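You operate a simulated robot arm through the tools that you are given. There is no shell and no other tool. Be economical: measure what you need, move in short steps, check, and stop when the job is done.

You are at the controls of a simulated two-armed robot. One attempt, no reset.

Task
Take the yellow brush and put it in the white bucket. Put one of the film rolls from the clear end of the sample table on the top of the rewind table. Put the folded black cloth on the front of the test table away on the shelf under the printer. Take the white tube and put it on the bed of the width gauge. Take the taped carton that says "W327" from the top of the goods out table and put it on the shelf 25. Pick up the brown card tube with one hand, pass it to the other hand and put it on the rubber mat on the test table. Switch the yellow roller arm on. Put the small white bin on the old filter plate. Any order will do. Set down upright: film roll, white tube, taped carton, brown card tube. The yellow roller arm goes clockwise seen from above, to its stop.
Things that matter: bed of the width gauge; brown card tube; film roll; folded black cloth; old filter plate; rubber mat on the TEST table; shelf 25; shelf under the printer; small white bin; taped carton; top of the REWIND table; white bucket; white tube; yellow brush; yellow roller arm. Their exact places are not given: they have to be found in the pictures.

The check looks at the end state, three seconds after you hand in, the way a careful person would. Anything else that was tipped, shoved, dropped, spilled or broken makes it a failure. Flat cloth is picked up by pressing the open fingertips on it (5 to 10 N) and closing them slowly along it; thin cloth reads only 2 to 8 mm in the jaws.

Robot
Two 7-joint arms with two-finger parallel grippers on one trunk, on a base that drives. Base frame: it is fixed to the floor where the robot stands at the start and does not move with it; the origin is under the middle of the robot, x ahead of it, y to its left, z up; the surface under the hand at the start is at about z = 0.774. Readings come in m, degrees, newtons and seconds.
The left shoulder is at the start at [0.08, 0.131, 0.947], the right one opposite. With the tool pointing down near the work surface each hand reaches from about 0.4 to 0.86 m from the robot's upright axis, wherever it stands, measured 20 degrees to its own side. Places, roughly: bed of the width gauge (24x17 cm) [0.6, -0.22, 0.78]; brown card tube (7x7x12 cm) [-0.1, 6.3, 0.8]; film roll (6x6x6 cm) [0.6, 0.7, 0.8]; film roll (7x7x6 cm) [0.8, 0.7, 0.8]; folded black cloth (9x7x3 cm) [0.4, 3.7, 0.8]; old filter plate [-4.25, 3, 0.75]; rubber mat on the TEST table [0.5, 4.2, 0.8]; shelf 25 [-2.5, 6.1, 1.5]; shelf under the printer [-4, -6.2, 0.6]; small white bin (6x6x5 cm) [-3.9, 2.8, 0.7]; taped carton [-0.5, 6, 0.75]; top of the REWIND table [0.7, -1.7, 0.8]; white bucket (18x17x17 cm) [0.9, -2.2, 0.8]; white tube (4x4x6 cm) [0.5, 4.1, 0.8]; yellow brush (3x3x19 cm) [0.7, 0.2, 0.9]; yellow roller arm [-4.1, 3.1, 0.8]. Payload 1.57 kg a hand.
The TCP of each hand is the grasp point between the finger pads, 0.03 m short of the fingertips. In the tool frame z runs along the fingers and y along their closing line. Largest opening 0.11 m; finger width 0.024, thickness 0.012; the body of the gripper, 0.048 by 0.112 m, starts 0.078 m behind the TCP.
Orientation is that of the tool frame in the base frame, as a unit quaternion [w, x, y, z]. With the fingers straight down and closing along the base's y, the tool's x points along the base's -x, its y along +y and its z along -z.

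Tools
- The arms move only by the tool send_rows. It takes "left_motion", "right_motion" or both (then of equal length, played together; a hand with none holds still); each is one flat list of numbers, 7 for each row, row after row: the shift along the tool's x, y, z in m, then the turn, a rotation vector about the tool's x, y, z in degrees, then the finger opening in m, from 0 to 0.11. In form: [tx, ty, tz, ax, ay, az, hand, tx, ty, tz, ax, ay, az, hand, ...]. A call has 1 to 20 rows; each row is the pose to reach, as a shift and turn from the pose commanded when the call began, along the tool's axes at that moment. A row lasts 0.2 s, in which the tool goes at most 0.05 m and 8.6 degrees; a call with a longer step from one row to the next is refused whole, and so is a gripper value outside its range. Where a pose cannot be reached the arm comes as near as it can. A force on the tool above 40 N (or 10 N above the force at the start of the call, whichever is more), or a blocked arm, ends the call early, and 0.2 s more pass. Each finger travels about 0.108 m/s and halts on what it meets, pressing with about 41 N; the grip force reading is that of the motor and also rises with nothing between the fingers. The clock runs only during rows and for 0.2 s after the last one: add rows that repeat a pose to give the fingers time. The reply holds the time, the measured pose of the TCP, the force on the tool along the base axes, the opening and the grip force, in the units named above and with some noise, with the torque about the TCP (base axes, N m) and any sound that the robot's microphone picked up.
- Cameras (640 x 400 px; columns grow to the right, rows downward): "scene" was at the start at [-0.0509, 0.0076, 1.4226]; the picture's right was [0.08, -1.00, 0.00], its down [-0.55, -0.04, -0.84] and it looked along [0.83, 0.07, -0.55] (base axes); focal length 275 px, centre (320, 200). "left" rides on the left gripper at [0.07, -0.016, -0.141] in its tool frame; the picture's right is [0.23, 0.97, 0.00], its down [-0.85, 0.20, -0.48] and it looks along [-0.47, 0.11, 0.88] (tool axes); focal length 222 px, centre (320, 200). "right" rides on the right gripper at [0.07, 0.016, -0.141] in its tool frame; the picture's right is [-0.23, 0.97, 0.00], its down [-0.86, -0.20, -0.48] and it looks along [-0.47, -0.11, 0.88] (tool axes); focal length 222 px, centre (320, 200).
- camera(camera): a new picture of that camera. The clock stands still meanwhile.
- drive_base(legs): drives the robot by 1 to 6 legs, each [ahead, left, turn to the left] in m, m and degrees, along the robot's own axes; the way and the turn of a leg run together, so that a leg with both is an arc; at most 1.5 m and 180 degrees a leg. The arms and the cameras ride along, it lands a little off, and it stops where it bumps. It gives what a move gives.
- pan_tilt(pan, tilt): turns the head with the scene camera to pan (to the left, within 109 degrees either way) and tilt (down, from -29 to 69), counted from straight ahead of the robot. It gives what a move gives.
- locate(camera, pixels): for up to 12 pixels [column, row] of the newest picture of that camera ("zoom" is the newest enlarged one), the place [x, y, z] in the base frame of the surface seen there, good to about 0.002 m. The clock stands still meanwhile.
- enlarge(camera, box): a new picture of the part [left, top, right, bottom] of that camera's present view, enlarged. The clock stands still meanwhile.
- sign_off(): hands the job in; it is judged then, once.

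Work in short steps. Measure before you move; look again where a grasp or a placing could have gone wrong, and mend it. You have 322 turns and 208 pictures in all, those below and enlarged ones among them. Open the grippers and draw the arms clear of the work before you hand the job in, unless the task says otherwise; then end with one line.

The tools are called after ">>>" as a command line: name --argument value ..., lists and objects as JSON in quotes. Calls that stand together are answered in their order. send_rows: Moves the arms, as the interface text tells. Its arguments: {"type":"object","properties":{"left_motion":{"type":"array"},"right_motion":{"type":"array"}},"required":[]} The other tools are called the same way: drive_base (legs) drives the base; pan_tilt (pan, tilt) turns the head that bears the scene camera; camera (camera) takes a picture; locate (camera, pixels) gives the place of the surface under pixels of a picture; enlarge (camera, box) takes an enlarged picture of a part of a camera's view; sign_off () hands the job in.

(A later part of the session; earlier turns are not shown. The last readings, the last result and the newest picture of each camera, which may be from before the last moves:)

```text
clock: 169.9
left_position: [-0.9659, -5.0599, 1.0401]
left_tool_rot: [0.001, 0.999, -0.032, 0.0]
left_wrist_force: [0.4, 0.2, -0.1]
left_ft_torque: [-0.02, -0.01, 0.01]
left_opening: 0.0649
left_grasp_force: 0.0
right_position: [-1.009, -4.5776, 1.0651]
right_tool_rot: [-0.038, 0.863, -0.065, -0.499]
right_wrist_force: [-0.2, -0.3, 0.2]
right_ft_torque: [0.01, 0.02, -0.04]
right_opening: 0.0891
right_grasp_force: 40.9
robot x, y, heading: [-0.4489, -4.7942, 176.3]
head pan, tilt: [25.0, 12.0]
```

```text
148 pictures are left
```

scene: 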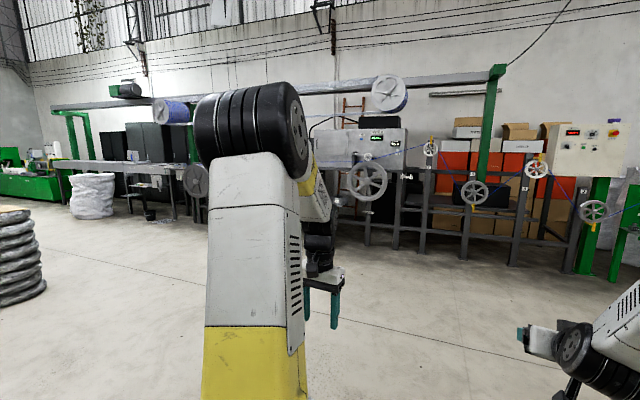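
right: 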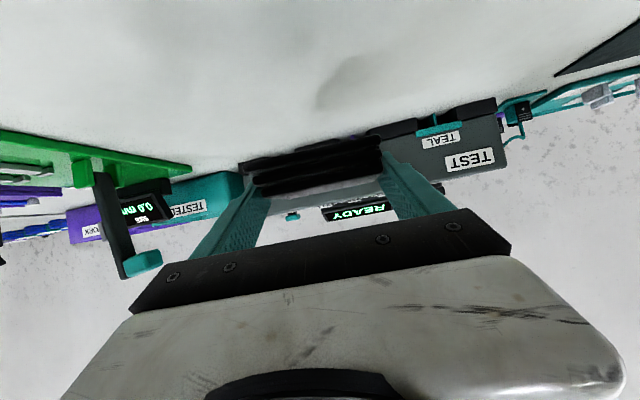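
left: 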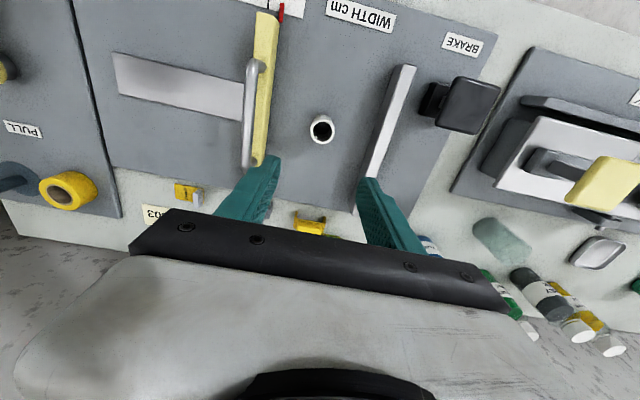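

I drive nearer: ahead 1.5 m and left 1.3 m (toward y -6.1), then look.

>>> drive_base --legs '[[0, 1.3, 3.5], [1.4, 0, 0]]'

>>> pan_tilt --pan 0 --tilt 20

>>> camera --camera "scene"

```text
clock: 183.3
left_position: [-2.4275, -6.4295, 1.0394]
left_tool_rot: [0.001, 1.0, 0.003, 0.0]
left_wrist_force: [0.9, -0.2, -0.9]
left_ft_torque: [0.02, 0.0, 0.01]
left_opening: 0.065
left_grasp_force: 0.0
right_position: [-2.5021, -5.9529, 1.064]
right_tool_rot: [-0.02, 0.865, -0.035, -0.5]
right_wrist_force: [1.0, -0.1, -1.0]
right_ft_torque: [0.02, 0.01, 0.0]
right_opening: 0.0889
right_grasp_force: 41.2
robot x, y, heading: [-1.9343, -6.1296, -179.1]
head pan, tilt: [25.0, 12.0]
```

```text
clock: 184.2
left_position: [-2.4275, -6.4298, 1.04]
left_tool_rot: [0.0, 1.0, 0.003, 0.001]
left_wrist_force: [-0.6, 0.5, -0.2]
left_ft_torque: [0.0, 0.01, -0.05]
left_opening: 0.0649
left_grasp_force: 0.1
right_position: [-2.5043, -5.9535, 1.0654]
right_tool_rot: [-0.021, 0.865, -0.035, -0.5]
right_wrist_force: [-0.2, -0.1, -0.2]
right_ft_torque: [0.0, -0.03, -0.01]
right_opening: 0.0887
right_grasp_force: 41.0
robot x, y, heading: [-1.9329, -6.1277, -179.5]
head pan, tilt: [0.0, 20.0]
```

```text
147 pictures are left
```

scene: 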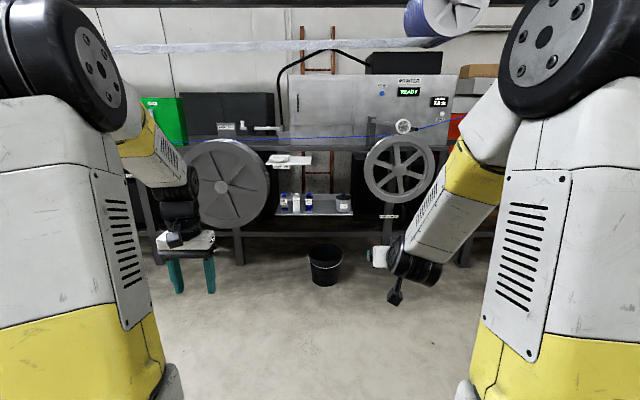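

The shelf with bottles is at (315,205) between the two wheels, under the printer. I enlarge and locate.

>>> enlarge --camera "scene" --box '[250, 120, 410, 230]'

>>> locate --camera "scene" --pixels '[[278, 213], [350, 214], [325, 208], [327, 214], [284, 200], [345, 205], [290, 160], [265, 155], [368, 180], [325, 290], [330, 200], [268, 190]]'

```text
3.64 times, centred on (330, 175) of scene
```

zoom: 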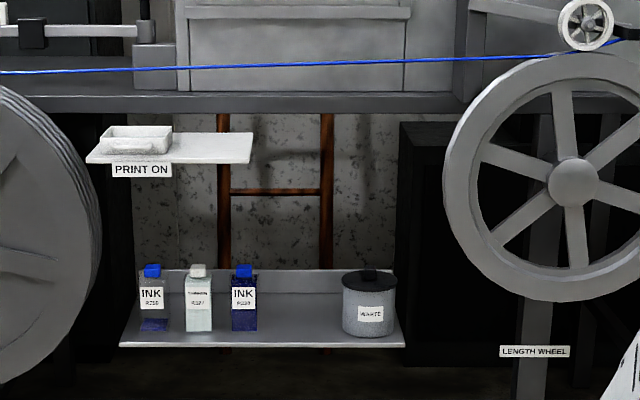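

```text
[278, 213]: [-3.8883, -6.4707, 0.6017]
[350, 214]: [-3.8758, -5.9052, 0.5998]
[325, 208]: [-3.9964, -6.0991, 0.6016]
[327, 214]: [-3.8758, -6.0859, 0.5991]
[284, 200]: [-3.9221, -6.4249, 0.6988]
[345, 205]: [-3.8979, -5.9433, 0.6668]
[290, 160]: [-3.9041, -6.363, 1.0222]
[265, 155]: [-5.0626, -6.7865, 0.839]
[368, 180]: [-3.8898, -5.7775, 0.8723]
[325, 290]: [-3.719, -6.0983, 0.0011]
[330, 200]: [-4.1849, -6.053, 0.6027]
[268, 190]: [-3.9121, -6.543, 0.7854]
```

Free shelf gap is y -6.24…-6.0 at z 0.602 (front edge x -3.876), a floor bucket front at x -3.72. I drive in to about x -3.1, y -6.29.

>>> drive_base --legs '[[0, 0.16, -0.5], [1.12, 0, 0]]'

>>> pan_tilt --pan -5 --tilt 40

>>> camera --camera "scene"

```text
clock: 190.9
left_position: [-3.5481, -6.5944, 1.0402]
left_tool_rot: [-0.001, 1.0, 0.005, -0.001]
left_wrist_force: [-0.1, -0.7, 0.2]
left_ft_torque: [0.0, 0.0, 0.01]
left_opening: 0.065
left_grasp_force: 0.1
right_position: [-3.6246, -6.1175, 1.0653]
right_tool_rot: [-0.02, 0.865, -0.034, -0.5]
right_wrist_force: [-0.7, 0.3, 0.2]
right_ft_torque: [0.0, 0.02, 0.02]
right_opening: 0.0887
right_grasp_force: 40.5
robot x, y, heading: [-3.0549, -6.2936, -179.7]
head pan, tilt: [0.0, 20.0]
```

```text
clock: 191.8
left_position: [-3.5485, -6.5936, 1.0396]
left_tool_rot: [0.0, 1.0, 0.005, 0.001]
left_wrist_force: [1.5, 0.3, 0.3]
left_ft_torque: [-0.03, 0.02, 0.03]
left_opening: 0.0653
left_grasp_force: 0.0
right_position: [-3.625, -6.1181, 1.0642]
right_tool_rot: [-0.019, 0.865, -0.033, -0.5]
right_wrist_force: [0.1, 0.0, -0.7]
right_ft_torque: [0.03, -0.02, 0.0]
right_opening: 0.0887
right_grasp_force: 41.0
robot x, y, heading: [-3.0567, -6.2927, -179.6]
head pan, tilt: [-5.0, 40.0]
```

```text
145 pictures are left
```

scene: 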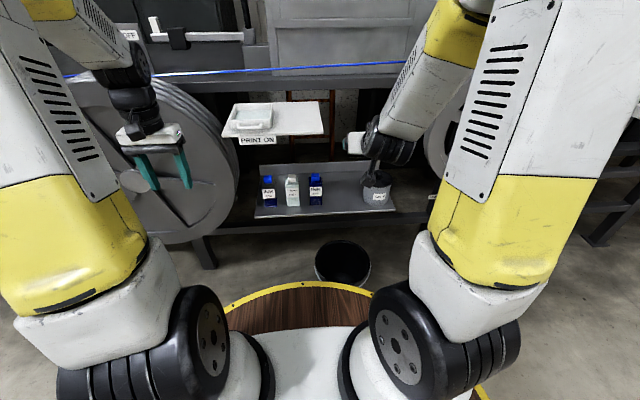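

I lower the cloth in front of the shelf to z≈0.70 before moving in.

>>> send_rows --right_motion '[0.035, 0, 0.02, 0, 0, 0, 0.07, 0.07, 0, 0.04, 0, 0, 0, 0.07, 0.105, 0, 0.06, 0, 0, 0, 0.07, 0.14, 0, 0.08, 0, 0, 0, 0.07, 0.175, 0, 0.1, 0, 0, 0, 0.07, 0.21, 0, 0.121, 0, 0, 0, 0.07, 0.245, 0, 0.141, 0, 0, 0, 0.07, 0.28, 0, 0.161, 0, 0, 0, 0.07, 0.315, 0, 0.1815, 0, 0, 0, 0.07, 0.315, 0, 0.1815, 0, 0, 0, 0.07]'

>>> camera --camera "scene"

>>> camera --camera "right"

```text
clock: 193.9
left_position: [-3.5482, -6.5944, 1.0388]
left_tool_rot: [0.0, 1.0, 0.005, -0.001]
left_wrist_force: [0.5, 0.4, -0.4]
left_ft_torque: [0.03, -0.03, 0.01]
left_opening: 0.0651
left_grasp_force: 0.0
right_position: [-3.6262, -6.1186, 0.7022]
right_tool_rot: [-0.02, 0.865, -0.034, -0.5]
right_wrist_force: [0.0, 0.0, -0.4]
right_ft_torque: [0.01, -0.01, 0.0]
right_opening: 0.089
right_grasp_force: 40.8
right hand out of reach, approached as far as the arm can: row 1, 2, 3, 4
robot x, y, heading: [-3.0545, -6.2956, -179.8]
head pan, tilt: [-5.0, 40.0]
```

```text
144 pictures are left
```

scene: 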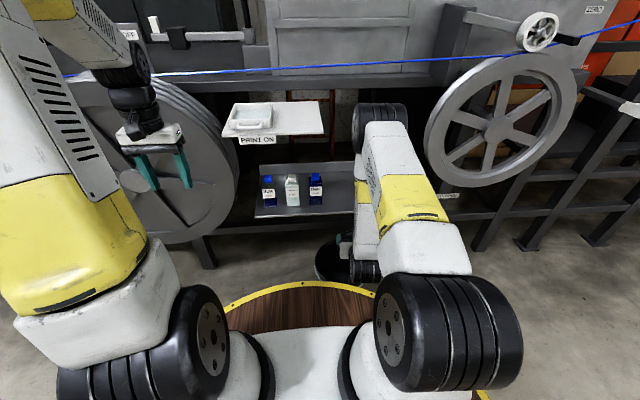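

```text
143 pictures are left
```

right: 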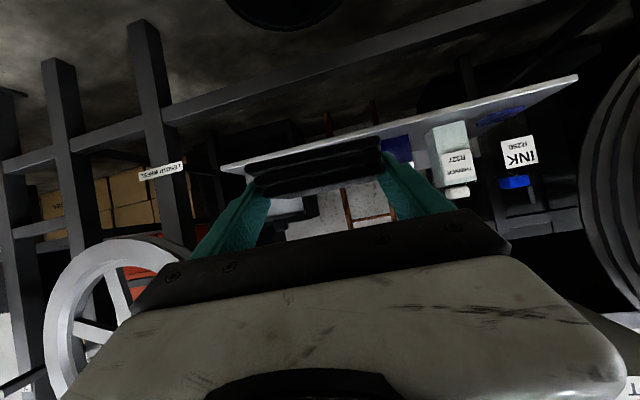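

The elbow is up at (380,115); I locate it and the bottle/pot edges for the gap.

>>> locate --camera "scene" --pixels '[[378, 110], [395, 115], [322, 190], [316, 178], [318, 215], [360, 150], [323, 130], [335, 215]]'

>>> locate --camera "right" --pixels '[[390, 145], [408, 150], [290, 208], [310, 205], [270, 205], [340, 140], [400, 165]]'

```text
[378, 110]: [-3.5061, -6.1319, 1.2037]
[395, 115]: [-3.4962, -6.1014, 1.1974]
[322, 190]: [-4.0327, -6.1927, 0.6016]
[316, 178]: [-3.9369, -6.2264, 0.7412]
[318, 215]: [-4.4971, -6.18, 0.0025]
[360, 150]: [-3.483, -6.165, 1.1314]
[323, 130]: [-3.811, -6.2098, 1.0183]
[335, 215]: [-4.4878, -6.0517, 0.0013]
```

```text
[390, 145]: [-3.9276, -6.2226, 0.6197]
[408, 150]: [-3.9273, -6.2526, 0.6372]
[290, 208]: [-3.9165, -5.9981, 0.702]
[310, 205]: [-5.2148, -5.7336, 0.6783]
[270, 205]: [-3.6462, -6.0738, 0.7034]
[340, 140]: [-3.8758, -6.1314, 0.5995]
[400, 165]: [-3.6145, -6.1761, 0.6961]
```

The gap runs from y -6.22 to -6.00, centred on -6.11; the hand is at -6.118. I extend forward at z 0.70 with the base still.

>>> send_rows --right_motion '[-0.0208, 0.0024, 0.0361, 0, 0, 0, 0.07, -0.0416, 0.0048, 0.0722, 0, 0, 0, 0.07, -0.0624, 0.0073, 0.1084, 0, 0, 0, 0.07, -0.0832, 0.0097, 0.1445, 0, 0, 0, 0.07, -0.104, 0.0121, 0.1806, 0, 0, 0, 0.07, -0.1249, 0.0145, 0.2167, 0, 0, 0, 0.07, -0.1457, 0.017, 0.2529, 0, 0, 0, 0.07, -0.1665, 0.0194, 0.289, 0, 0, 0, 0.07, -0.1665, 0.0194, 0.289, 0, 0, 0, 0.07]'

>>> camera --camera "scene"

>>> camera --camera "right"

```text
clock: 195.9
left_position: [-3.5474, -6.5933, 1.039]
left_tool_rot: [0.0, 1.0, 0.006, 0.001]
left_wrist_force: [0.0, 0.1, -0.3]
left_ft_torque: [0.0, -0.01, 0.02]
left_opening: 0.0647
left_grasp_force: 0.1
right_position: [-3.9596, -6.112, 0.7014]
right_tool_rot: [-0.019, 0.865, -0.033, -0.5]
right_wrist_force: [0.0, 0.5, -1.0]
right_ft_torque: [0.02, -0.01, -0.03]
right_opening: 0.0889
right_grasp_force: 40.9
robot x, y, heading: [-3.055, -6.2899, -179.2]
head pan, tilt: [-5.0, 40.0]
```

```text
142 pictures are left
```

scene: 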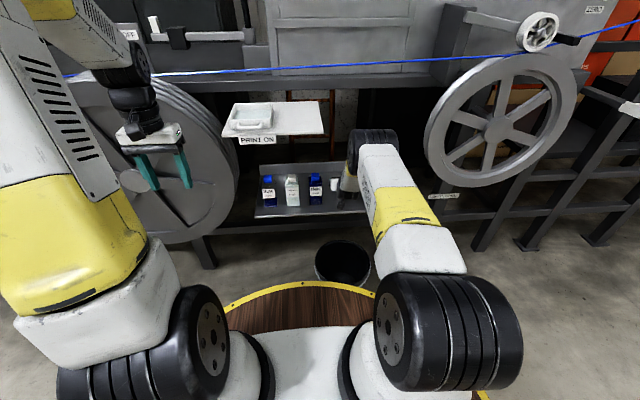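

```text
141 pictures are left
```

right: 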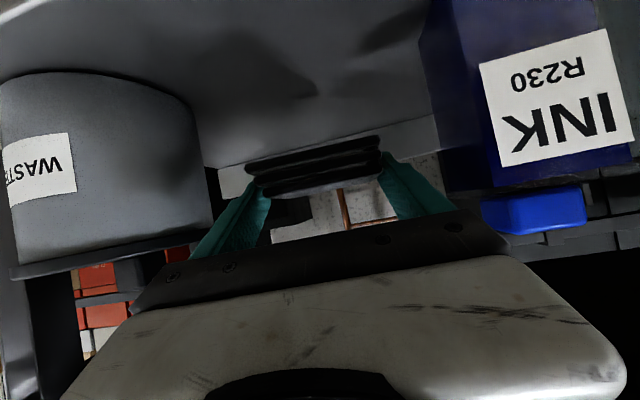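

In place between bottle and pot. I lower to z 0.634.

>>> send_rows --right_motion '[0.0195, 0, 0.0112, 0, 0, 0, 0.07, 0.039, 0, 0.0224, 0, 0, 0, 0.07, 0.0525, 0, 0.0302, 0, 0, 0, 0.07, 0.0585, 0, 0.0336, 0, 0, 0, 0.07, 0.0585, 0, 0.0336, 0, 0, 0, 0.07]'

>>> send_rows --right_motion '[0.0017, 0, 0.001, 0, 0, 0, 0.07, 0.0035, 0, 0.002, 0, 0, 0, 0.07, 0.005, 0, 0.003, 0, 0, 0, 0.07, 0.005, 0, 0.003, 0, 0, 0, 0.07]'

>>> camera --camera "right"

```text
clock: 197.2
left_position: [-3.5477, -6.5939, 1.0391]
left_tool_rot: [0.0, 1.0, 0.005, 0.0]
left_wrist_force: [0.4, 0.4, -0.3]
left_ft_torque: [0.02, -0.02, -0.01]
left_opening: 0.065
left_grasp_force: 0.1
right_position: [-3.9591, -6.111, 0.6334]
right_tool_rot: [-0.02, 0.865, -0.034, -0.5]
right_wrist_force: [-0.2, 1.4, -0.7]
right_ft_torque: [0.0, -0.01, 0.02]
right_opening: 0.089
right_grasp_force: 40.9
robot x, y, heading: [-3.0567, -6.2946, -179.7]
head pan, tilt: [-5.0, 40.0]
```

```text
clock: 198.2
left_position: [-3.5486, -6.5943, 1.0392]
left_tool_rot: [-0.001, 1.0, 0.005, 0.0]
left_wrist_force: [-0.2, -0.2, 0.6]
left_ft_torque: [-0.02, -0.03, -0.03]
left_opening: 0.065
left_grasp_force: 0.1
right_position: [-3.9597, -6.1131, 0.6286]
right_tool_rot: [-0.02, 0.865, -0.034, -0.501]
right_wrist_force: [0.5, -0.2, 10.0]
right_ft_torque: [-0.24, -0.12, 0.03]
right_opening: 0.0891
right_grasp_force: 41.1
robot x, y, heading: [-3.0559, -6.2946, -179.2]
head pan, tilt: [-5.0, 40.0]
```

```text
140 pictures are left
```

right: 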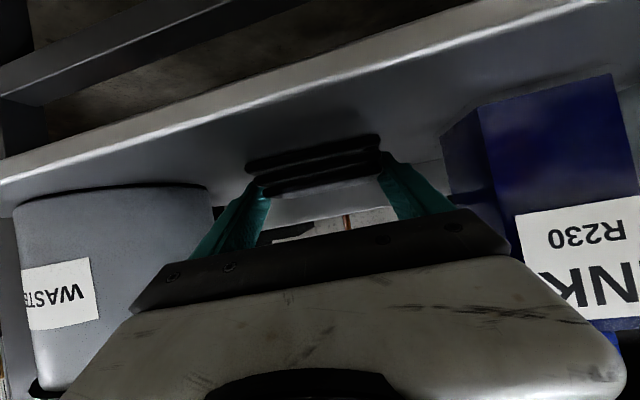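

Contact (10 N). I open to 0.106, rise 7 cm and withdraw.

>>> send_rows --right_motion '[0, 0, 0, 0, 0, 0, 0.09, 0, 0, 0, 0, 0, 0, 0.1, 0, 0, 0, 0, 0, 0, 0.106, 0, 0, 0, 0, 0, 0, 0.106, -0.017, 0, -0.01, 0, 0, 0, 0.106, -0.035, 0, -0.02, 0, 0, 0, 0.106, -0.06, 0, -0.035, 0, 0, 0, 0.106, -0.07, 0, -0.06, 0, 0, 0, 0.106, -0.07, -0.004, -0.1, 0, 0, 0, 0.106, -0.07, -0.008, -0.14, 0, 0, 0, 0.106, -0.07, -0.01, -0.18, 0, 0, 0, 0.106, -0.07, -0.012, -0.22, 0, 0, 0, 0.106, -0.07, -0.014, -0.26, 0, 0, 0, 0.106, -0.07, -0.016, -0.3, 0, 0, 0, 0.106]'

>>> camera --camera "right"

>>> camera --camera "scene"

```text
clock: 201.2
left_position: [-3.5483, -6.5947, 1.0385]
left_tool_rot: [0.0, 1.0, 0.006, 0.0]
left_wrist_force: [-1.0, -0.3, 0.8]
left_ft_torque: [0.01, -0.03, -0.02]
left_opening: 0.065
left_grasp_force: 0.0
right_position: [-3.7318, -6.1137, 0.8375]
right_tool_rot: [-0.02, 0.866, -0.034, -0.499]
right_wrist_force: [0.2, -0.1, 0.6]
right_ft_torque: [0.05, -0.02, -0.02]
right_opening: 0.106
right_grasp_force: 0.1
robot x, y, heading: [-3.0539, -6.2947, -179.4]
head pan, tilt: [-5.0, 40.0]
```

```text
139 pictures are left
```

right: 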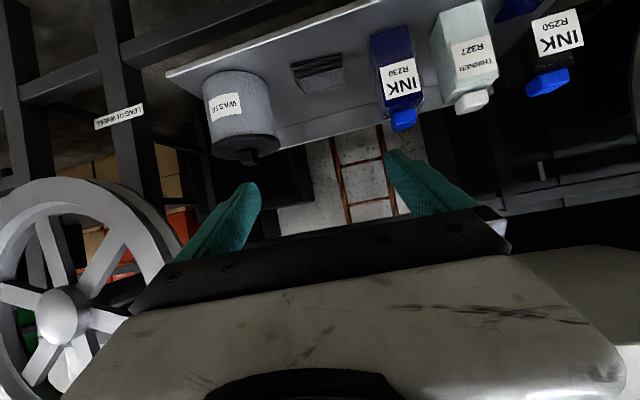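

```text
138 pictures are left
```

scene: 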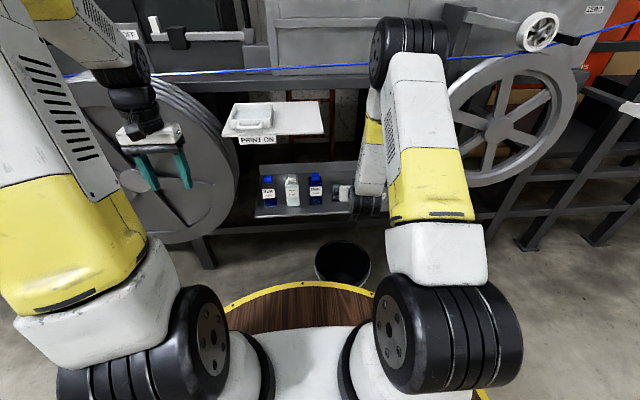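

Cloth lies flat between pot and ink. I back off 0.35 m and bring the right hand back to pointing down.

>>> drive_base --legs '[[-0.3, 0, 0]]'

>>> send_rows --right_motion '[-0.0112, -0.0015, -0.0294, 0, 6.67, 0, 0.106, -0.0224, -0.003, -0.0589, 0, 13.3, 0, 0.106, -0.0337, -0.0046, -0.0883, 0, 20, 0, 0.106, -0.0449, -0.006, -0.1178, 0, 26.7, 0, 0.106, -0.0561, -0.0076, -0.1472, 0, 33.3, 0, 0.106, -0.0673, -0.009, -0.1767, 0, 40, 0, 0.106, -0.0786, -0.0107, -0.206, 0, 46.7, 0, 0.106, -0.0898, -0.0122, -0.2356, 0, 53.3, 0, 0.106, -0.101, -0.0137, -0.265, 0, 60, 0, 0.106, -0.101, -0.0137, -0.265, 0, 60, 0, 0.106]'

>>> pan_tilt --pan -95 --tilt 12

>>> camera --camera "scene"

```text
clock: 203.2
left_position: [-3.2512, -6.5913, 1.0391]
left_tool_rot: [0.0, 1.0, 0.004, 0.0]
left_wrist_force: [0.0, -0.1, -0.2]
left_ft_torque: [0.01, -0.03, 0.02]
left_opening: 0.0652
left_grasp_force: 0.0
right_position: [-3.4356, -6.1098, 0.8384]
right_tool_rot: [-0.019, 0.865, -0.034, -0.5]
right_wrist_force: [0.2, -0.3, 0.7]
right_ft_torque: [0.02, -0.02, 0.03]
right_opening: 0.1056
right_grasp_force: 0.0
robot x, y, heading: [-2.7574, -6.2923, -179.8]
head pan, tilt: [-5.0, 40.0]
```

```text
clock: 205.4
left_position: [-3.2516, -6.5909, 1.0389]
left_tool_rot: [0.0, 1.0, 0.003, -0.001]
left_wrist_force: [-0.1, -0.3, 0.3]
left_ft_torque: [-0.01, -0.02, 0.01]
left_opening: 0.065
left_grasp_force: 0.0
right_position: [-3.2545, -6.1111, 1.0582]
right_tool_rot: [0.0, 0.999, -0.039, 0.001]
right_wrist_force: [-1.0, 0.0, -0.6]
right_ft_torque: [-0.01, -0.01, 0.02]
right_opening: 0.106
right_grasp_force: 0.0
robot x, y, heading: [-2.7598, -6.2929, -179.2]
head pan, tilt: [-5.0, 40.0]
```

```text
clock: 207.0
left_position: [-3.251, -6.5909, 1.0403]
left_tool_rot: [0.0, 1.0, 0.005, 0.0]
left_wrist_force: [0.7, -0.1, 0.0]
left_ft_torque: [-0.01, 0.01, -0.02]
left_opening: 0.0651
left_grasp_force: 0.1
right_position: [-3.2535, -6.111, 1.0579]
right_tool_rot: [0.001, 0.999, -0.039, 0.0]
right_wrist_force: [0.0, -0.1, -0.4]
right_ft_torque: [-0.05, 0.03, -0.01]
right_opening: 0.1057
right_grasp_force: 0.0
robot x, y, heading: [-2.7606, -6.2891, -179.5]
head pan, tilt: [-95.0, 12.0]
```

```text
137 pictures are left
```

scene: 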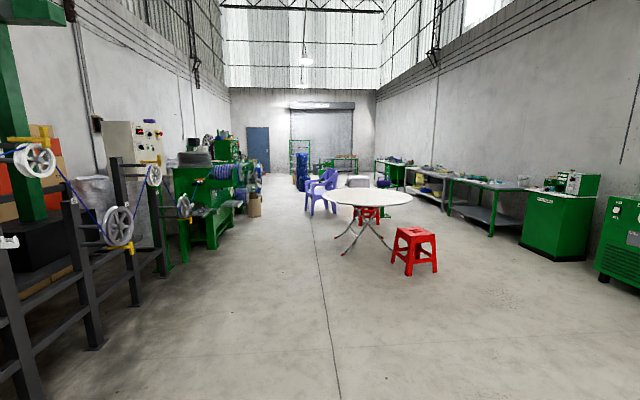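

>>> locate --camera "scene" --pixels '[[97, 345], [185, 260], [230, 245], [243, 210], [256, 215], [262, 190], [270, 183], [312, 215], [340, 250], [298, 187], [306, 190], [290, 180]]'

>>> enlarge --camera "scene" --box '[200, 130, 360, 230]'

```text
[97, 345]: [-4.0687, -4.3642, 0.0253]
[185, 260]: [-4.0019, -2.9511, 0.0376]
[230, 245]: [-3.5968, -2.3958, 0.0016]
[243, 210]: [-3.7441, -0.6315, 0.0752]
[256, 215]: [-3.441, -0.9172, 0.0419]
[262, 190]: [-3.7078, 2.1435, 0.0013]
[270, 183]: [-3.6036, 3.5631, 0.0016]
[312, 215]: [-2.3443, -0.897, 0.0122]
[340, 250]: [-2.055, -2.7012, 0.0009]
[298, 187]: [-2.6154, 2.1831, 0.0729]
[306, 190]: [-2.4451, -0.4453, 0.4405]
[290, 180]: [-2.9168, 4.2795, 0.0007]
```

```text
4.00 times, centred on (280, 180) of scene
```

zoom: 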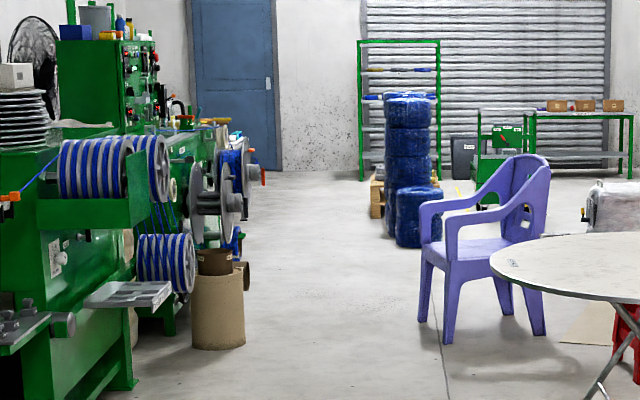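

A corridor at x≈-2.93 passes between the brown bin (x -3.44) and the chair (x -2.4). I turn to face along +y and drive in steps.

>>> drive_base --legs '[[0, 0, -90.5], [1.45, 0.1, 0], [1.45, 0.05, 0]]'

>>> pan_tilt --pan 0 --tilt 20

>>> camera --camera "scene"

```text
clock: 224.8
left_position: [-3.3055, -2.9289, 1.0391]
left_tool_rot: [0.0, 0.719, -0.695, 0.0]
left_wrist_force: [0.5, 0.2, 0.0]
left_ft_torque: [0.02, 0.01, -0.03]
left_opening: 0.0651
left_grasp_force: 0.0
right_position: [-2.8264, -2.9137, 1.0583]
right_tool_rot: [0.0, -0.688, 0.726, 0.0]
right_wrist_force: [-0.9, -0.1, 0.5]
right_ft_torque: [0.01, -0.02, 0.01]
right_opening: 0.1059
right_grasp_force: 0.0
robot x, y, heading: [-2.9931, -3.4159, 92.1]
head pan, tilt: [-95.0, 12.0]
```

```text
clock: 226.5
left_position: [-3.3066, -2.9288, 1.0406]
left_tool_rot: [0.0, 0.719, -0.695, 0.001]
left_wrist_force: [-0.3, -0.6, 0.1]
left_ft_torque: [-0.01, 0.0, 0.0]
left_opening: 0.0652
left_grasp_force: 0.2
right_position: [-2.8263, -2.9133, 1.0589]
right_tool_rot: [0.0, -0.688, 0.726, -0.001]
right_wrist_force: [0.8, 0.3, -1.2]
right_ft_torque: [0.03, -0.02, -0.01]
right_opening: 0.1059
right_grasp_force: 0.1
robot x, y, heading: [-2.9986, -3.4168, 92.0]
head pan, tilt: [0.0, 20.0]
```

```text
135 pictures are left
```

scene: 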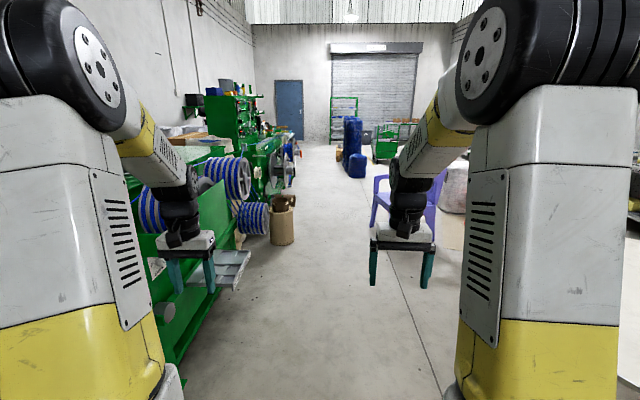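

>>> locate --camera "scene" --pixels '[[294, 235], [295, 215], [240, 275], [250, 250], [268, 225], [380, 200], [400, 240], [352, 172], [294, 180], [245, 175], [270, 210], [180, 360]]'

```text
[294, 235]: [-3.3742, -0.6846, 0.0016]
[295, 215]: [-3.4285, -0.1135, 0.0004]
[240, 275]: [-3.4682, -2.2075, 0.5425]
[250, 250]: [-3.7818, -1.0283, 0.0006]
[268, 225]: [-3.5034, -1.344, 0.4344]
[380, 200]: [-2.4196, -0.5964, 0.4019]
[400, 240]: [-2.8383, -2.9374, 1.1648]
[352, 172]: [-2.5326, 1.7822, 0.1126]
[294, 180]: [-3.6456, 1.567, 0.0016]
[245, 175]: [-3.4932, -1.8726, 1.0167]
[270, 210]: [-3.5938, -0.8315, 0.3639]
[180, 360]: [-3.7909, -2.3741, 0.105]
```

Margins are fine at x≈-2.9. I correct heading by -2°, shift right 0.09, and drive on to y≈0.9.

>>> drive_base --legs '[[0, -0.09, -2], [1.4, 0, 0]]'

```text
clock: 234.2
left_position: [-3.2644, -1.5188, 1.0389]
left_tool_rot: [0.0, 0.727, -0.687, -0.001]
left_wrist_force: [0.4, -0.5, 0.0]
left_ft_torque: [-0.02, 0.03, 0.0]
left_opening: 0.0651
left_grasp_force: 0.0
right_position: [-2.7858, -1.4946, 1.0581]
right_tool_rot: [0.0, -0.696, 0.718, 0.0]
right_wrist_force: [0.1, -0.5, 0.1]
right_ft_torque: [-0.02, -0.02, 0.0]
right_opening: 0.1059
right_grasp_force: 0.0
robot x, y, heading: [-2.9394, -2.0006, 93.1]
head pan, tilt: [0.0, 20.0]
```

>>> drive_base --legs '[[0, -0.03, -3.5], [1.3, 0, -1]]'

>>> drive_base --legs '[[1.3, 0, -0.5]]'

>>> camera --camera "scene"

```text
clock: 241.1
left_position: [-3.2047, -0.2253, 1.0396]
left_tool_rot: [0.0, -0.707, 0.707, 0.0]
left_wrist_force: [0.3, 1.1, -0.1]
left_ft_torque: [-0.01, 0.0, -0.04]
left_opening: 0.0649
left_grasp_force: 0.0
right_position: [-2.7238, -0.2262, 1.0586]
right_tool_rot: [0.0, -0.676, 0.737, -0.001]
right_wrist_force: [0.1, -0.8, 0.8]
right_ft_torque: [-0.01, 0.0, 0.0]
right_opening: 0.106
right_grasp_force: 0.1
robot x, y, heading: [-2.9043, -0.7212, 90.2]
head pan, tilt: [0.0, 20.0]
```

```text
clock: 247.5
left_position: [-3.1748, 1.0615, 1.0401]
left_tool_rot: [0.0, -0.698, 0.716, 0.0]
left_wrist_force: [0.0, -0.3, 0.1]
left_ft_torque: [-0.01, -0.03, -0.01]
left_opening: 0.0653
left_grasp_force: 0.1
right_position: [-2.6951, 1.0497, 1.0581]
right_tool_rot: [0.001, -0.667, 0.745, -0.001]
right_wrist_force: [0.5, 0.2, -0.9]
right_ft_torque: [0.01, 0.04, 0.0]
right_opening: 0.1061
right_grasp_force: 0.0
robot x, y, heading: [-2.8921, 0.5562, 88.6]
head pan, tilt: [0.0, 20.0]
```

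```text
134 pictures are left
```

scene: 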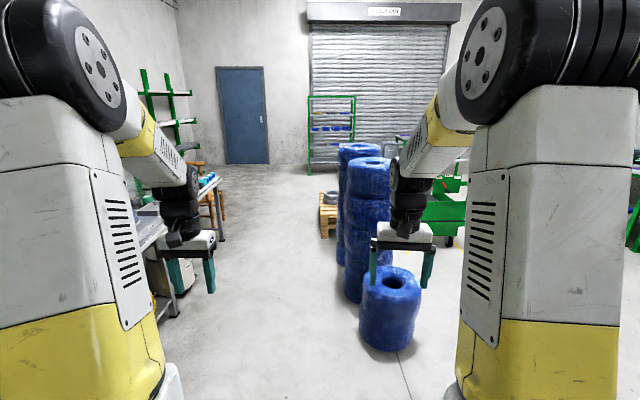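

I check the blue roll, the bench at left and look left.

>>> locate --camera "scene" --pixels '[[363, 330], [375, 350], [348, 290], [180, 310], [218, 235], [165, 320], [210, 180], [165, 240], [200, 190], [325, 225]]'

>>> pan_tilt --pan 40 --tilt 25

>>> camera --camera "scene"

```text
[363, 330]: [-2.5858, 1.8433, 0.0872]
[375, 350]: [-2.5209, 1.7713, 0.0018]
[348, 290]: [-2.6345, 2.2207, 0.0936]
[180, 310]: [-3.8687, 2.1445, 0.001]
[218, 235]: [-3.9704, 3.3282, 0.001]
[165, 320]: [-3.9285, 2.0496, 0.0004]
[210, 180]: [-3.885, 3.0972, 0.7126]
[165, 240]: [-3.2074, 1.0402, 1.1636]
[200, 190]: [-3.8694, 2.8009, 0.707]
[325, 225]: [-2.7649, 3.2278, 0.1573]
```

```text
clock: 248.6
left_position: [-3.175, 1.0626, 1.0391]
left_tool_rot: [0.0, -0.699, 0.715, 0.0]
left_wrist_force: [0.6, -0.6, 0.8]
left_ft_torque: [-0.01, -0.01, 0.01]
left_opening: 0.0649
left_grasp_force: 0.0
right_position: [-2.6968, 1.0494, 1.0594]
right_tool_rot: [0.0, -0.667, 0.745, -0.001]
right_wrist_force: [0.8, -0.3, 0.4]
right_ft_torque: [0.0, -0.01, -0.01]
right_opening: 0.106
right_grasp_force: 0.1
robot x, y, heading: [-2.8901, 0.5592, 88.3]
head pan, tilt: [40.0, 25.0]
```

```text
133 pictures are left
```

scene: 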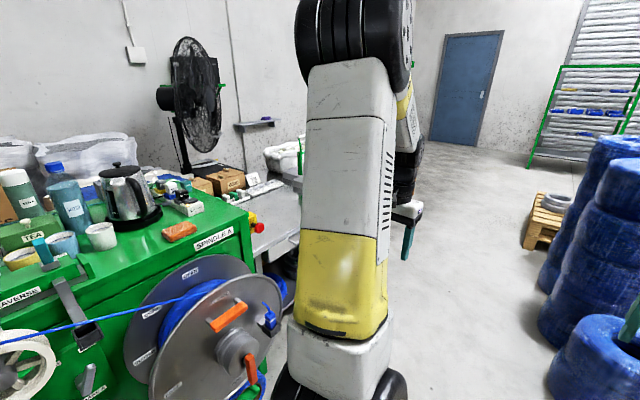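

I drive up the gap to about (-3.15, 2.8), then turn left to face the bench.

>>> drive_base --legs '[[1.4, 0.2, 1.5], [0.85, 0.05, 0], [0, 0, 90]]'

>>> pan_tilt --pan 0 --tilt 30

>>> camera --camera "scene"

```text
clock: 263.7
left_position: [-3.6274, 2.5288, 1.0391]
left_tool_rot: [0.0, 1.0, 0.002, 0.0]
left_wrist_force: [0.0, -0.4, -0.9]
left_ft_torque: [-0.01, -0.02, -0.01]
left_opening: 0.065
left_grasp_force: 0.0
right_position: [-3.6296, 3.0082, 1.058]
right_tool_rot: [0.0, 0.999, -0.042, 0.0]
right_wrist_force: [0.0, -0.6, -0.5]
right_ft_torque: [-0.03, 0.0, -0.02]
right_opening: 0.1062
right_grasp_force: 0.0
robot x, y, heading: [-3.1366, 2.8255, -179.9]
head pan, tilt: [40.0, 25.0]
```

```text
clock: 264.8
left_position: [-3.6277, 2.5287, 1.0392]
left_tool_rot: [0.001, 1.0, 0.001, 0.0]
left_wrist_force: [0.1, 0.4, 0.4]
left_ft_torque: [-0.01, 0.0, -0.04]
left_opening: 0.065
left_grasp_force: 0.1
right_position: [-3.6289, 3.0087, 1.0583]
right_tool_rot: [0.001, 0.999, -0.043, 0.0]
right_wrist_force: [0.5, 0.4, 0.1]
right_ft_torque: [0.0, -0.01, -0.02]
right_opening: 0.1061
right_grasp_force: 0.1
robot x, y, heading: [-3.1318, 2.826, -179.8]
head pan, tilt: [0.0, 30.0]
```

```text
132 pictures are left
```

scene: 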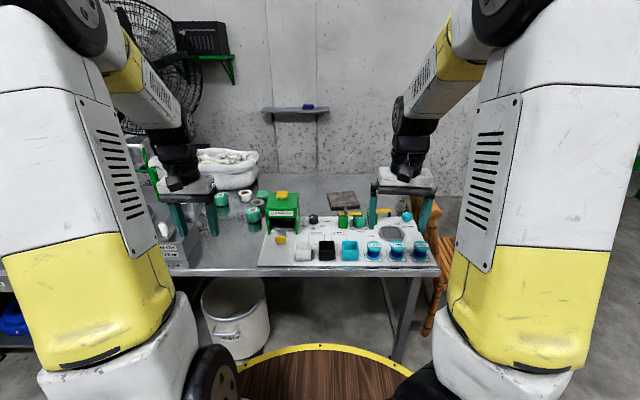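

>>> enlarge --camera "scene" --box '[220, 170, 450, 280]'

>>> locate --camera "scene" --pixels '[[303, 254], [326, 250], [342, 200], [328, 205], [360, 195], [350, 213], [382, 213], [392, 230], [270, 265], [430, 262], [400, 210], [280, 235]]'

```text
2.78 times, centred on (335, 225) of scene
```

zoom: 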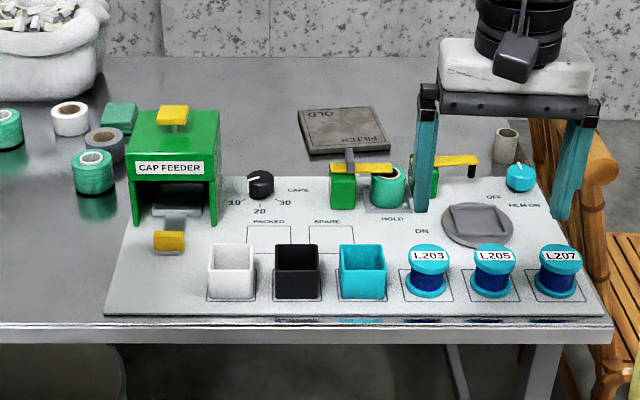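

```text
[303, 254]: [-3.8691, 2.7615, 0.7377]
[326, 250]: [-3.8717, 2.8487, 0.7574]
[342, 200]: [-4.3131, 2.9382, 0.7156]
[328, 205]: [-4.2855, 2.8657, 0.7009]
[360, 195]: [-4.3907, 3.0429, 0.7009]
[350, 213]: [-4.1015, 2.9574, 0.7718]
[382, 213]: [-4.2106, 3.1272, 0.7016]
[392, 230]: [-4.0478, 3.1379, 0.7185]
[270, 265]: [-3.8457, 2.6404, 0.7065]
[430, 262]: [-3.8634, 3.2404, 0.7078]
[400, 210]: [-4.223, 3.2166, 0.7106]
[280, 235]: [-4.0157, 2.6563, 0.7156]
```

I check the pail under the bench before approaching, and see the lever better by moving the right hand aside.

>>> locate --camera "scene" --pixels '[[235, 350], [265, 330], [232, 300], [270, 300], [195, 258], [397, 350]]'

>>> send_rows --right_motion '[0.03, -0.03, -0.01, 0, 0, 0, 0.1, 0.06, -0.06, -0.02, 0, 0, 0, 0.1, 0.08, -0.1, -0.03, 0, 0, 0, 0.1, 0.08, -0.14, -0.03, 0, 0, 0, 0.1]'

>>> enlarge --camera "scene" --box '[300, 170, 450, 270]'

```text
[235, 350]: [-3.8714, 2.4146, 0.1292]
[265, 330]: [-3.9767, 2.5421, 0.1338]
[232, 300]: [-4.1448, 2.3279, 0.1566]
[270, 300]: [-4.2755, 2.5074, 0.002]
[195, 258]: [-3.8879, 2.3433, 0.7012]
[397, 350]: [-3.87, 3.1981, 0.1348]
```

```text
clock: 265.8
left_position: [-3.6277, 2.5279, 1.04]
left_tool_rot: [0.0, 1.0, 0.002, 0.0]
left_wrist_force: [-0.3, 0.3, 0.0]
left_ft_torque: [0.0, -0.03, 0.0]
left_opening: 0.0649
left_grasp_force: 0.1
right_position: [-3.5362, 3.1407, 1.0892]
right_tool_rot: [0.0, 0.999, -0.042, 0.0]
right_wrist_force: [-0.4, -0.1, 0.8]
right_ft_torque: [-0.02, -0.05, 0.02]
right_opening: 0.0999
right_grasp_force: 0.0
robot x, y, heading: [-3.1332, 2.8273, -179.9]
head pan, tilt: [0.0, 30.0]
```

```text
4.00 times, centred on (375, 220) of scene
```

zoom: 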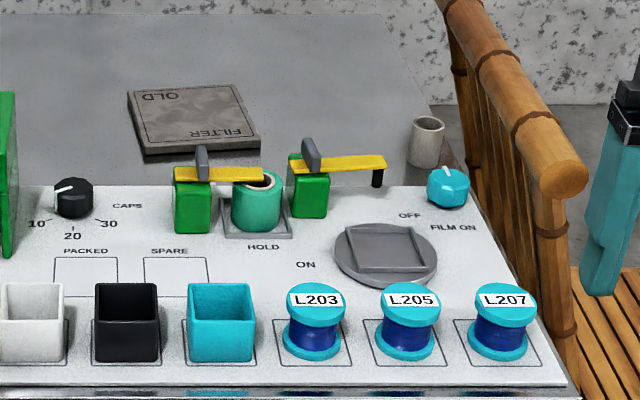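

The right lever is the roller arm (OFF→ON, clockwise toward me). I drive 0.38 m ahead and measure.

>>> drive_base --legs '[[0.38, 0, 0]]'

>>> pan_tilt --pan -10 --tilt 45

>>> camera --camera "scene"

```text
clock: 268.1
left_position: [-4.0042, 2.526, 1.0397]
left_tool_rot: [0.0, 1.0, 0.003, 0.0]
left_wrist_force: [0.4, -0.3, 0.1]
left_ft_torque: [0.01, -0.03, 0.02]
left_opening: 0.0649
left_grasp_force: 0.1
right_position: [-3.915, 3.138, 1.0892]
right_tool_rot: [0.0, 0.999, -0.041, 0.0]
right_wrist_force: [-0.6, -0.7, 0.2]
right_ft_torque: [0.02, -0.03, 0.01]
right_opening: 0.1
right_grasp_force: 0.2
robot x, y, heading: [-3.51, 2.826, -179.8]
head pan, tilt: [0.0, 30.0]
```

```text
clock: 268.9
left_position: [-4.0041, 2.5267, 1.039]
left_tool_rot: [0.001, 1.0, 0.004, 0.0]
left_wrist_force: [0.2, -0.2, 0.3]
left_ft_torque: [-0.04, 0.02, 0.03]
left_opening: 0.0652
left_grasp_force: 0.1
right_position: [-3.9143, 3.1374, 1.0895]
right_tool_rot: [0.001, 0.999, -0.041, 0.0]
right_wrist_force: [0.5, 0.5, 0.2]
right_ft_torque: [0.0, 0.0, 0.0]
right_opening: 0.1
right_grasp_force: 0.0
robot x, y, heading: [-3.5134, 2.8283, -179.7]
head pan, tilt: [-10.0, 45.0]
```

```text
129 pictures are left
```

scene: 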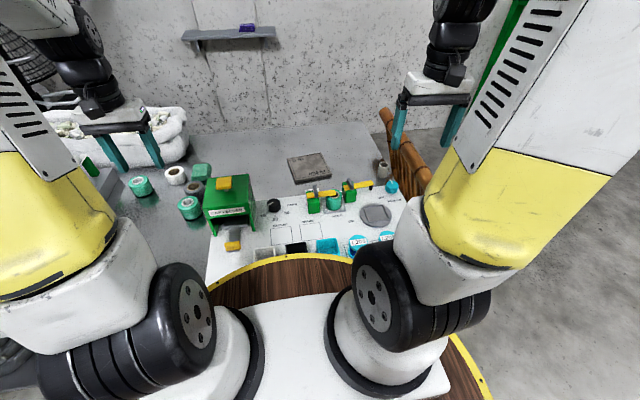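

>>> enlarge --camera "scene" --box '[270, 140, 420, 250]'

>>> camera --camera "right"

```text
3.64 times, centred on (345, 195) of scene
```

zoom: 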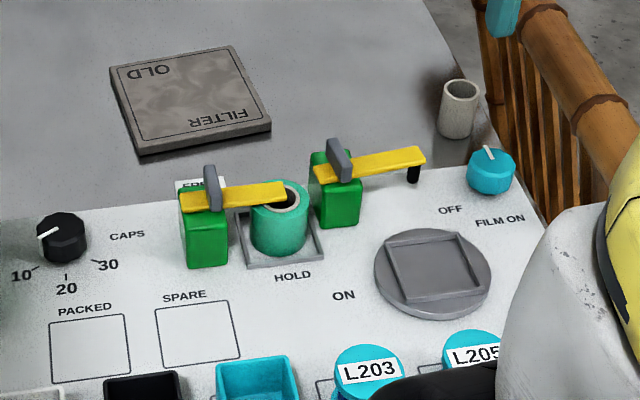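

```text
127 pictures are left
```

right: 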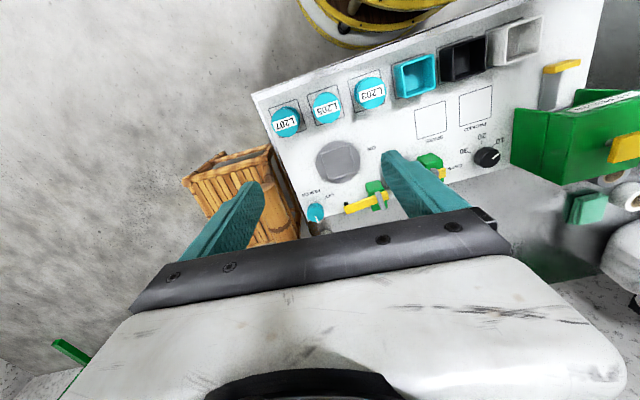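

>>> locate --camera "zoom" --pixels '[[320, 175], [365, 168], [395, 160], [422, 153], [339, 158], [330, 140], [413, 174], [340, 210], [432, 240], [343, 296], [490, 180], [455, 240]]'

>>> locate --camera "zoom" --pixels '[[110, 68], [233, 47], [270, 128], [140, 152], [190, 100], [205, 165], [200, 215], [265, 195]]'

```text
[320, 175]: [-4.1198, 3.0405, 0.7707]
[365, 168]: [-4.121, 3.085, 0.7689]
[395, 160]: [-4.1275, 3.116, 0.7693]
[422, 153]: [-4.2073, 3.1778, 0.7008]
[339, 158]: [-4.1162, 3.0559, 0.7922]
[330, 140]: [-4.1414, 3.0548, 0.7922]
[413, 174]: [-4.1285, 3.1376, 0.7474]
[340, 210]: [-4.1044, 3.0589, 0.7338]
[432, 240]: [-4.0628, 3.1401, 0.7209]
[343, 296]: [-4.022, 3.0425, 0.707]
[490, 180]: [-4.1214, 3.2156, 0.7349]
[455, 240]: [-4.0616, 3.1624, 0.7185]
```

```text
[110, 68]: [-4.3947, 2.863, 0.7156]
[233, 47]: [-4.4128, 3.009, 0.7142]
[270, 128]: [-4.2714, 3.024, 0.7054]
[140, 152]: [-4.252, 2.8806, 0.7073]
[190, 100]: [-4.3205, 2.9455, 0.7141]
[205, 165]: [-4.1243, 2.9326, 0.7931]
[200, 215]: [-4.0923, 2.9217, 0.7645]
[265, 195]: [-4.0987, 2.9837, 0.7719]
```

Pivot is about (-4.125, 3.056); arm top z 0.770, reaching to y≈3.145. With closed fingers I go above the far side at (-4.165, 3.12), straightening yaw.

>>> send_rows --right_motion '[-0.042, 0.0063, 0, 0, 0, -0.8, 0.06, -0.083, 0.0125, 0, 0, 0, -1.6, 0.02, -0.125, 0.019, 0, 0, 0, -2.4, 0, -0.166, 0.025, 0, 0, 0, -3.2, 0, -0.207, 0.031, 0, 0, 0, -4, 0, -0.2487, 0.0375, 0, 0, 0, -4.7, 0, -0.2487, 0.0375, 0.05, 0, 0, -4.7, 0, -0.2487, 0.0375, 0.1, 0, 0, -4.7, 0, -0.2487, 0.0375, 0.15, 0, 0, -4.7, 0, -0.2487, 0.0375, 0.2, 0, 0, -4.7, 0, -0.2487, 0.0375, 0.2, 0, 0, -4.7, 0]'

>>> camera --camera "right"

>>> enlarge --camera "scene" --box '[290, 120, 440, 240]'

```text
clock: 271.3
left_position: [-4.0056, 2.5263, 1.0392]
left_tool_rot: [0.0, 1.0, 0.003, 0.0]
left_wrist_force: [-0.4, 0.0, 0.2]
left_ft_torque: [-0.01, 0.03, -0.01]
left_opening: 0.0651
left_grasp_force: 0.1
right_position: [-4.1667, 3.1216, 0.8872]
right_tool_rot: [0.0, 1.0, 0.0, 0.0]
right_wrist_force: [-0.5, 0.0, 0.0]
right_ft_torque: [-0.02, 0.04, 0.01]
right_opening: 0.0
right_grasp_force: 21.0
robot x, y, heading: [-3.512, 2.8259, -179.7]
head pan, tilt: [-10.0, 45.0]
```

```text
126 pictures are left
```

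right: 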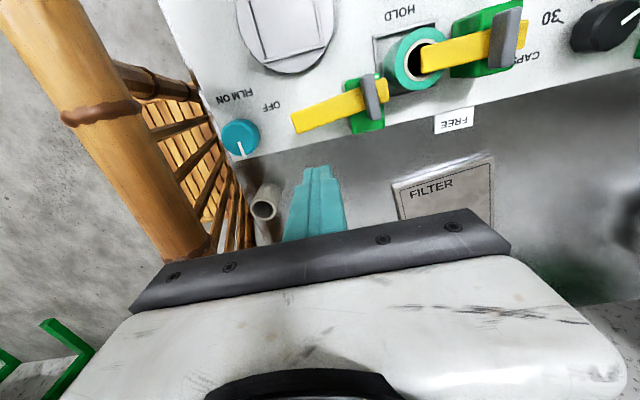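

```text
3.33 times, centred on (365, 180) of scene
```

zoom: 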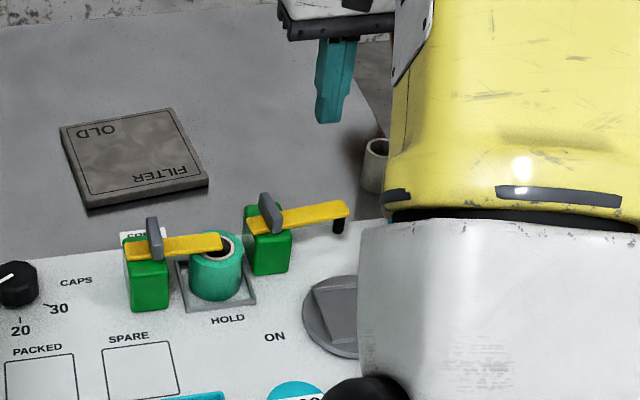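

I measure the lever from the right camera: end at (295,121), mid (330,108), tab (372,95).

>>> locate --camera "right" --pixels '[[296, 122], [330, 101], [335, 115], [315, 108], [318, 122], [372, 95], [363, 77], [383, 110], [365, 125], [388, 85], [296, 113], [302, 130]]'

```text
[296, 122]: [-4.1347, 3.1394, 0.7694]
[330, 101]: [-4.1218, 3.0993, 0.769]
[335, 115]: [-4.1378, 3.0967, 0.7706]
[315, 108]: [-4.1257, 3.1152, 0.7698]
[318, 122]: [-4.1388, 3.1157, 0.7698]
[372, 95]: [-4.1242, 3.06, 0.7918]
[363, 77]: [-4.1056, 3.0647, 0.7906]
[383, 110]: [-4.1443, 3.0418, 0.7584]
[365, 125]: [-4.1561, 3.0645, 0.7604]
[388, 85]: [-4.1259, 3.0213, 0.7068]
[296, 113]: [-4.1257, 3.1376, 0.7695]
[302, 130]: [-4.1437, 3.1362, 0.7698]
```

The finger is 1 cm clear of the arm's far edge. I descend to tip z 0.755 and start pushing along the arc to about 45°.

>>> send_rows --right_motion '[0, 0, 0.04, 0, 0, 0, 0, 0, 0, 0.08, 0, 0, 0, 0, 0, 0, 0.102, 0, 0, 0, 0, 0.008, 0.0008, 0.102, 0, 0, 0, 0, 0.0157, 0.0016, 0.102, 0, 0, 0, 0, 0.024, 0, 0.102, 0, 0, 0, 0, 0.0327, -0.0017, 0.102, 0, 0, 0, 0, 0.041, -0.0015, 0.102, 0, 0, 0, 0, 0.05, -0.0005, 0.102, 0, 0, 0, 0, 0.058, 0.0022, 0.102, 0, 0, 0, 0, 0.0664, 0.0053, 0.102, 0, 0, 0, 0]'

>>> camera --camera "right"

```text
clock: 273.7
left_position: [-4.0054, 2.5256, 1.0391]
left_tool_rot: [0.0, 1.0, 0.004, 0.0]
left_wrist_force: [0.0, 0.3, 0.0]
left_ft_torque: [0.02, -0.03, -0.04]
left_opening: 0.0649
left_grasp_force: 0.1
right_position: [-4.1005, 3.1165, 0.7873]
right_tool_rot: [0.0, 1.0, 0.001, 0.0]
right_wrist_force: [0.1, -0.5, 0.8]
right_ft_torque: [0.01, 0.01, 0.01]
right_opening: 0.0003
right_grasp_force: 21.7
robot x, y, heading: [-3.51, 2.83, -179.5]
head pan, tilt: [-10.0, 45.0]
```

```text
124 pictures are left
```

right: 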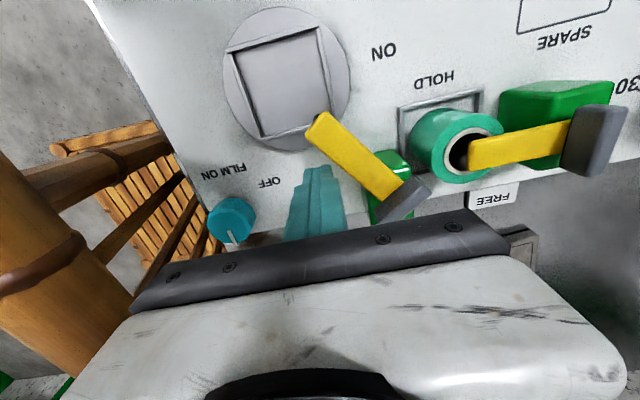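

It turns freely (about 50°). I continue to 90°.

>>> send_rows --right_motion '[0.0075, 0.0045, 0, 0, 0, 0, 0, 0.0146, 0.0098, 0, 0, 0, 0, 0, 0.0205, 0.016, 0, 0, 0, 0, 0, 0.026, 0.0229, 0, 0, 0, 0, 0, 0.03, 0.0305, 0, 0, 0, 0, 0, 0.0335, 0.0385, 0, 0, 0, 0, 0]'

>>> camera --camera "right"

```text
clock: 274.3
left_position: [-4.0038, 2.5264, 1.039]
left_tool_rot: [0.001, 1.0, 0.004, 0.001]
left_wrist_force: [0.0, 0.2, -0.4]
left_ft_torque: [-0.02, -0.02, 0.02]
left_opening: 0.0649
left_grasp_force: 0.0
right_position: [-4.0965, 3.114, 0.7885]
right_tool_rot: [-0.003, 1.0, -0.002, -0.01]
right_wrist_force: [-6.2, 5.3, -3.4]
right_ft_torque: [0.14, 0.17, 0.01]
right_opening: 0.0001
right_grasp_force: 20.9
robot x, y, heading: [-3.5098, 2.8251, -179.7]
head pan, tilt: [-10.0, 45.0]
stopped in row 2 (right hand): the force on the tool passed its limit at 48 N (the readings are from after the stop); the commanded pose is now the measured one
```

```text
123 pictures are left
```

right: 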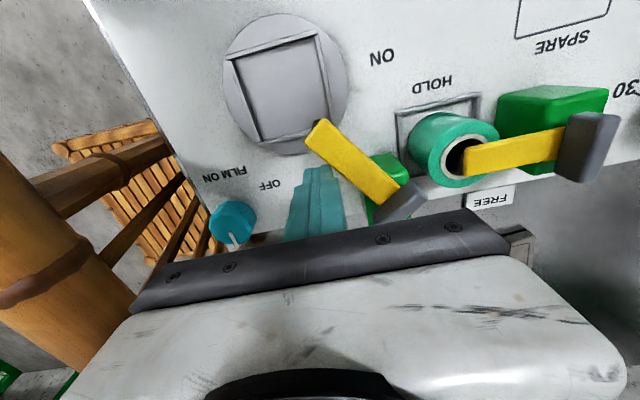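

The arm resisted with a force normal to it at about 50°. I measure the arm's angle to see whether that is its stop.

>>> locate --camera "right" --pixels '[[314, 130], [350, 160], [385, 190], [400, 195], [320, 140], [300, 95], [322, 122], [380, 55]]'

>>> enlarge --camera "scene" --box '[300, 140, 420, 240]'

```text
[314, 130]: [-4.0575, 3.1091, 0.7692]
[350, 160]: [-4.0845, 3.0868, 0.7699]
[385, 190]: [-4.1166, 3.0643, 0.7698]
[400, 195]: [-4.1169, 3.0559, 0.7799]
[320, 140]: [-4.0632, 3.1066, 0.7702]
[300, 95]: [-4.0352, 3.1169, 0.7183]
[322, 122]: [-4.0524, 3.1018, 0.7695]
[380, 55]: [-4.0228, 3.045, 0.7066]
```

```text
4.00 times, centred on (360, 190) of scene
```

zoom: 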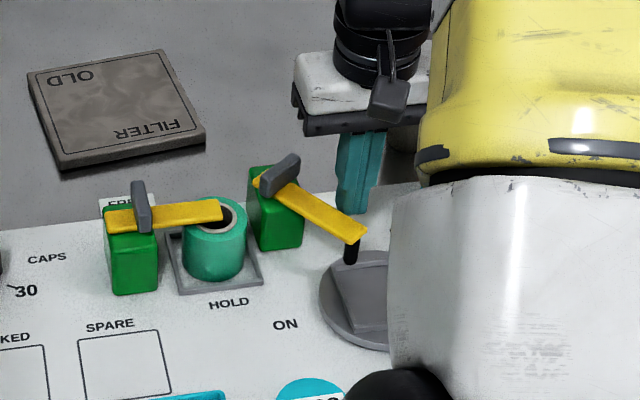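

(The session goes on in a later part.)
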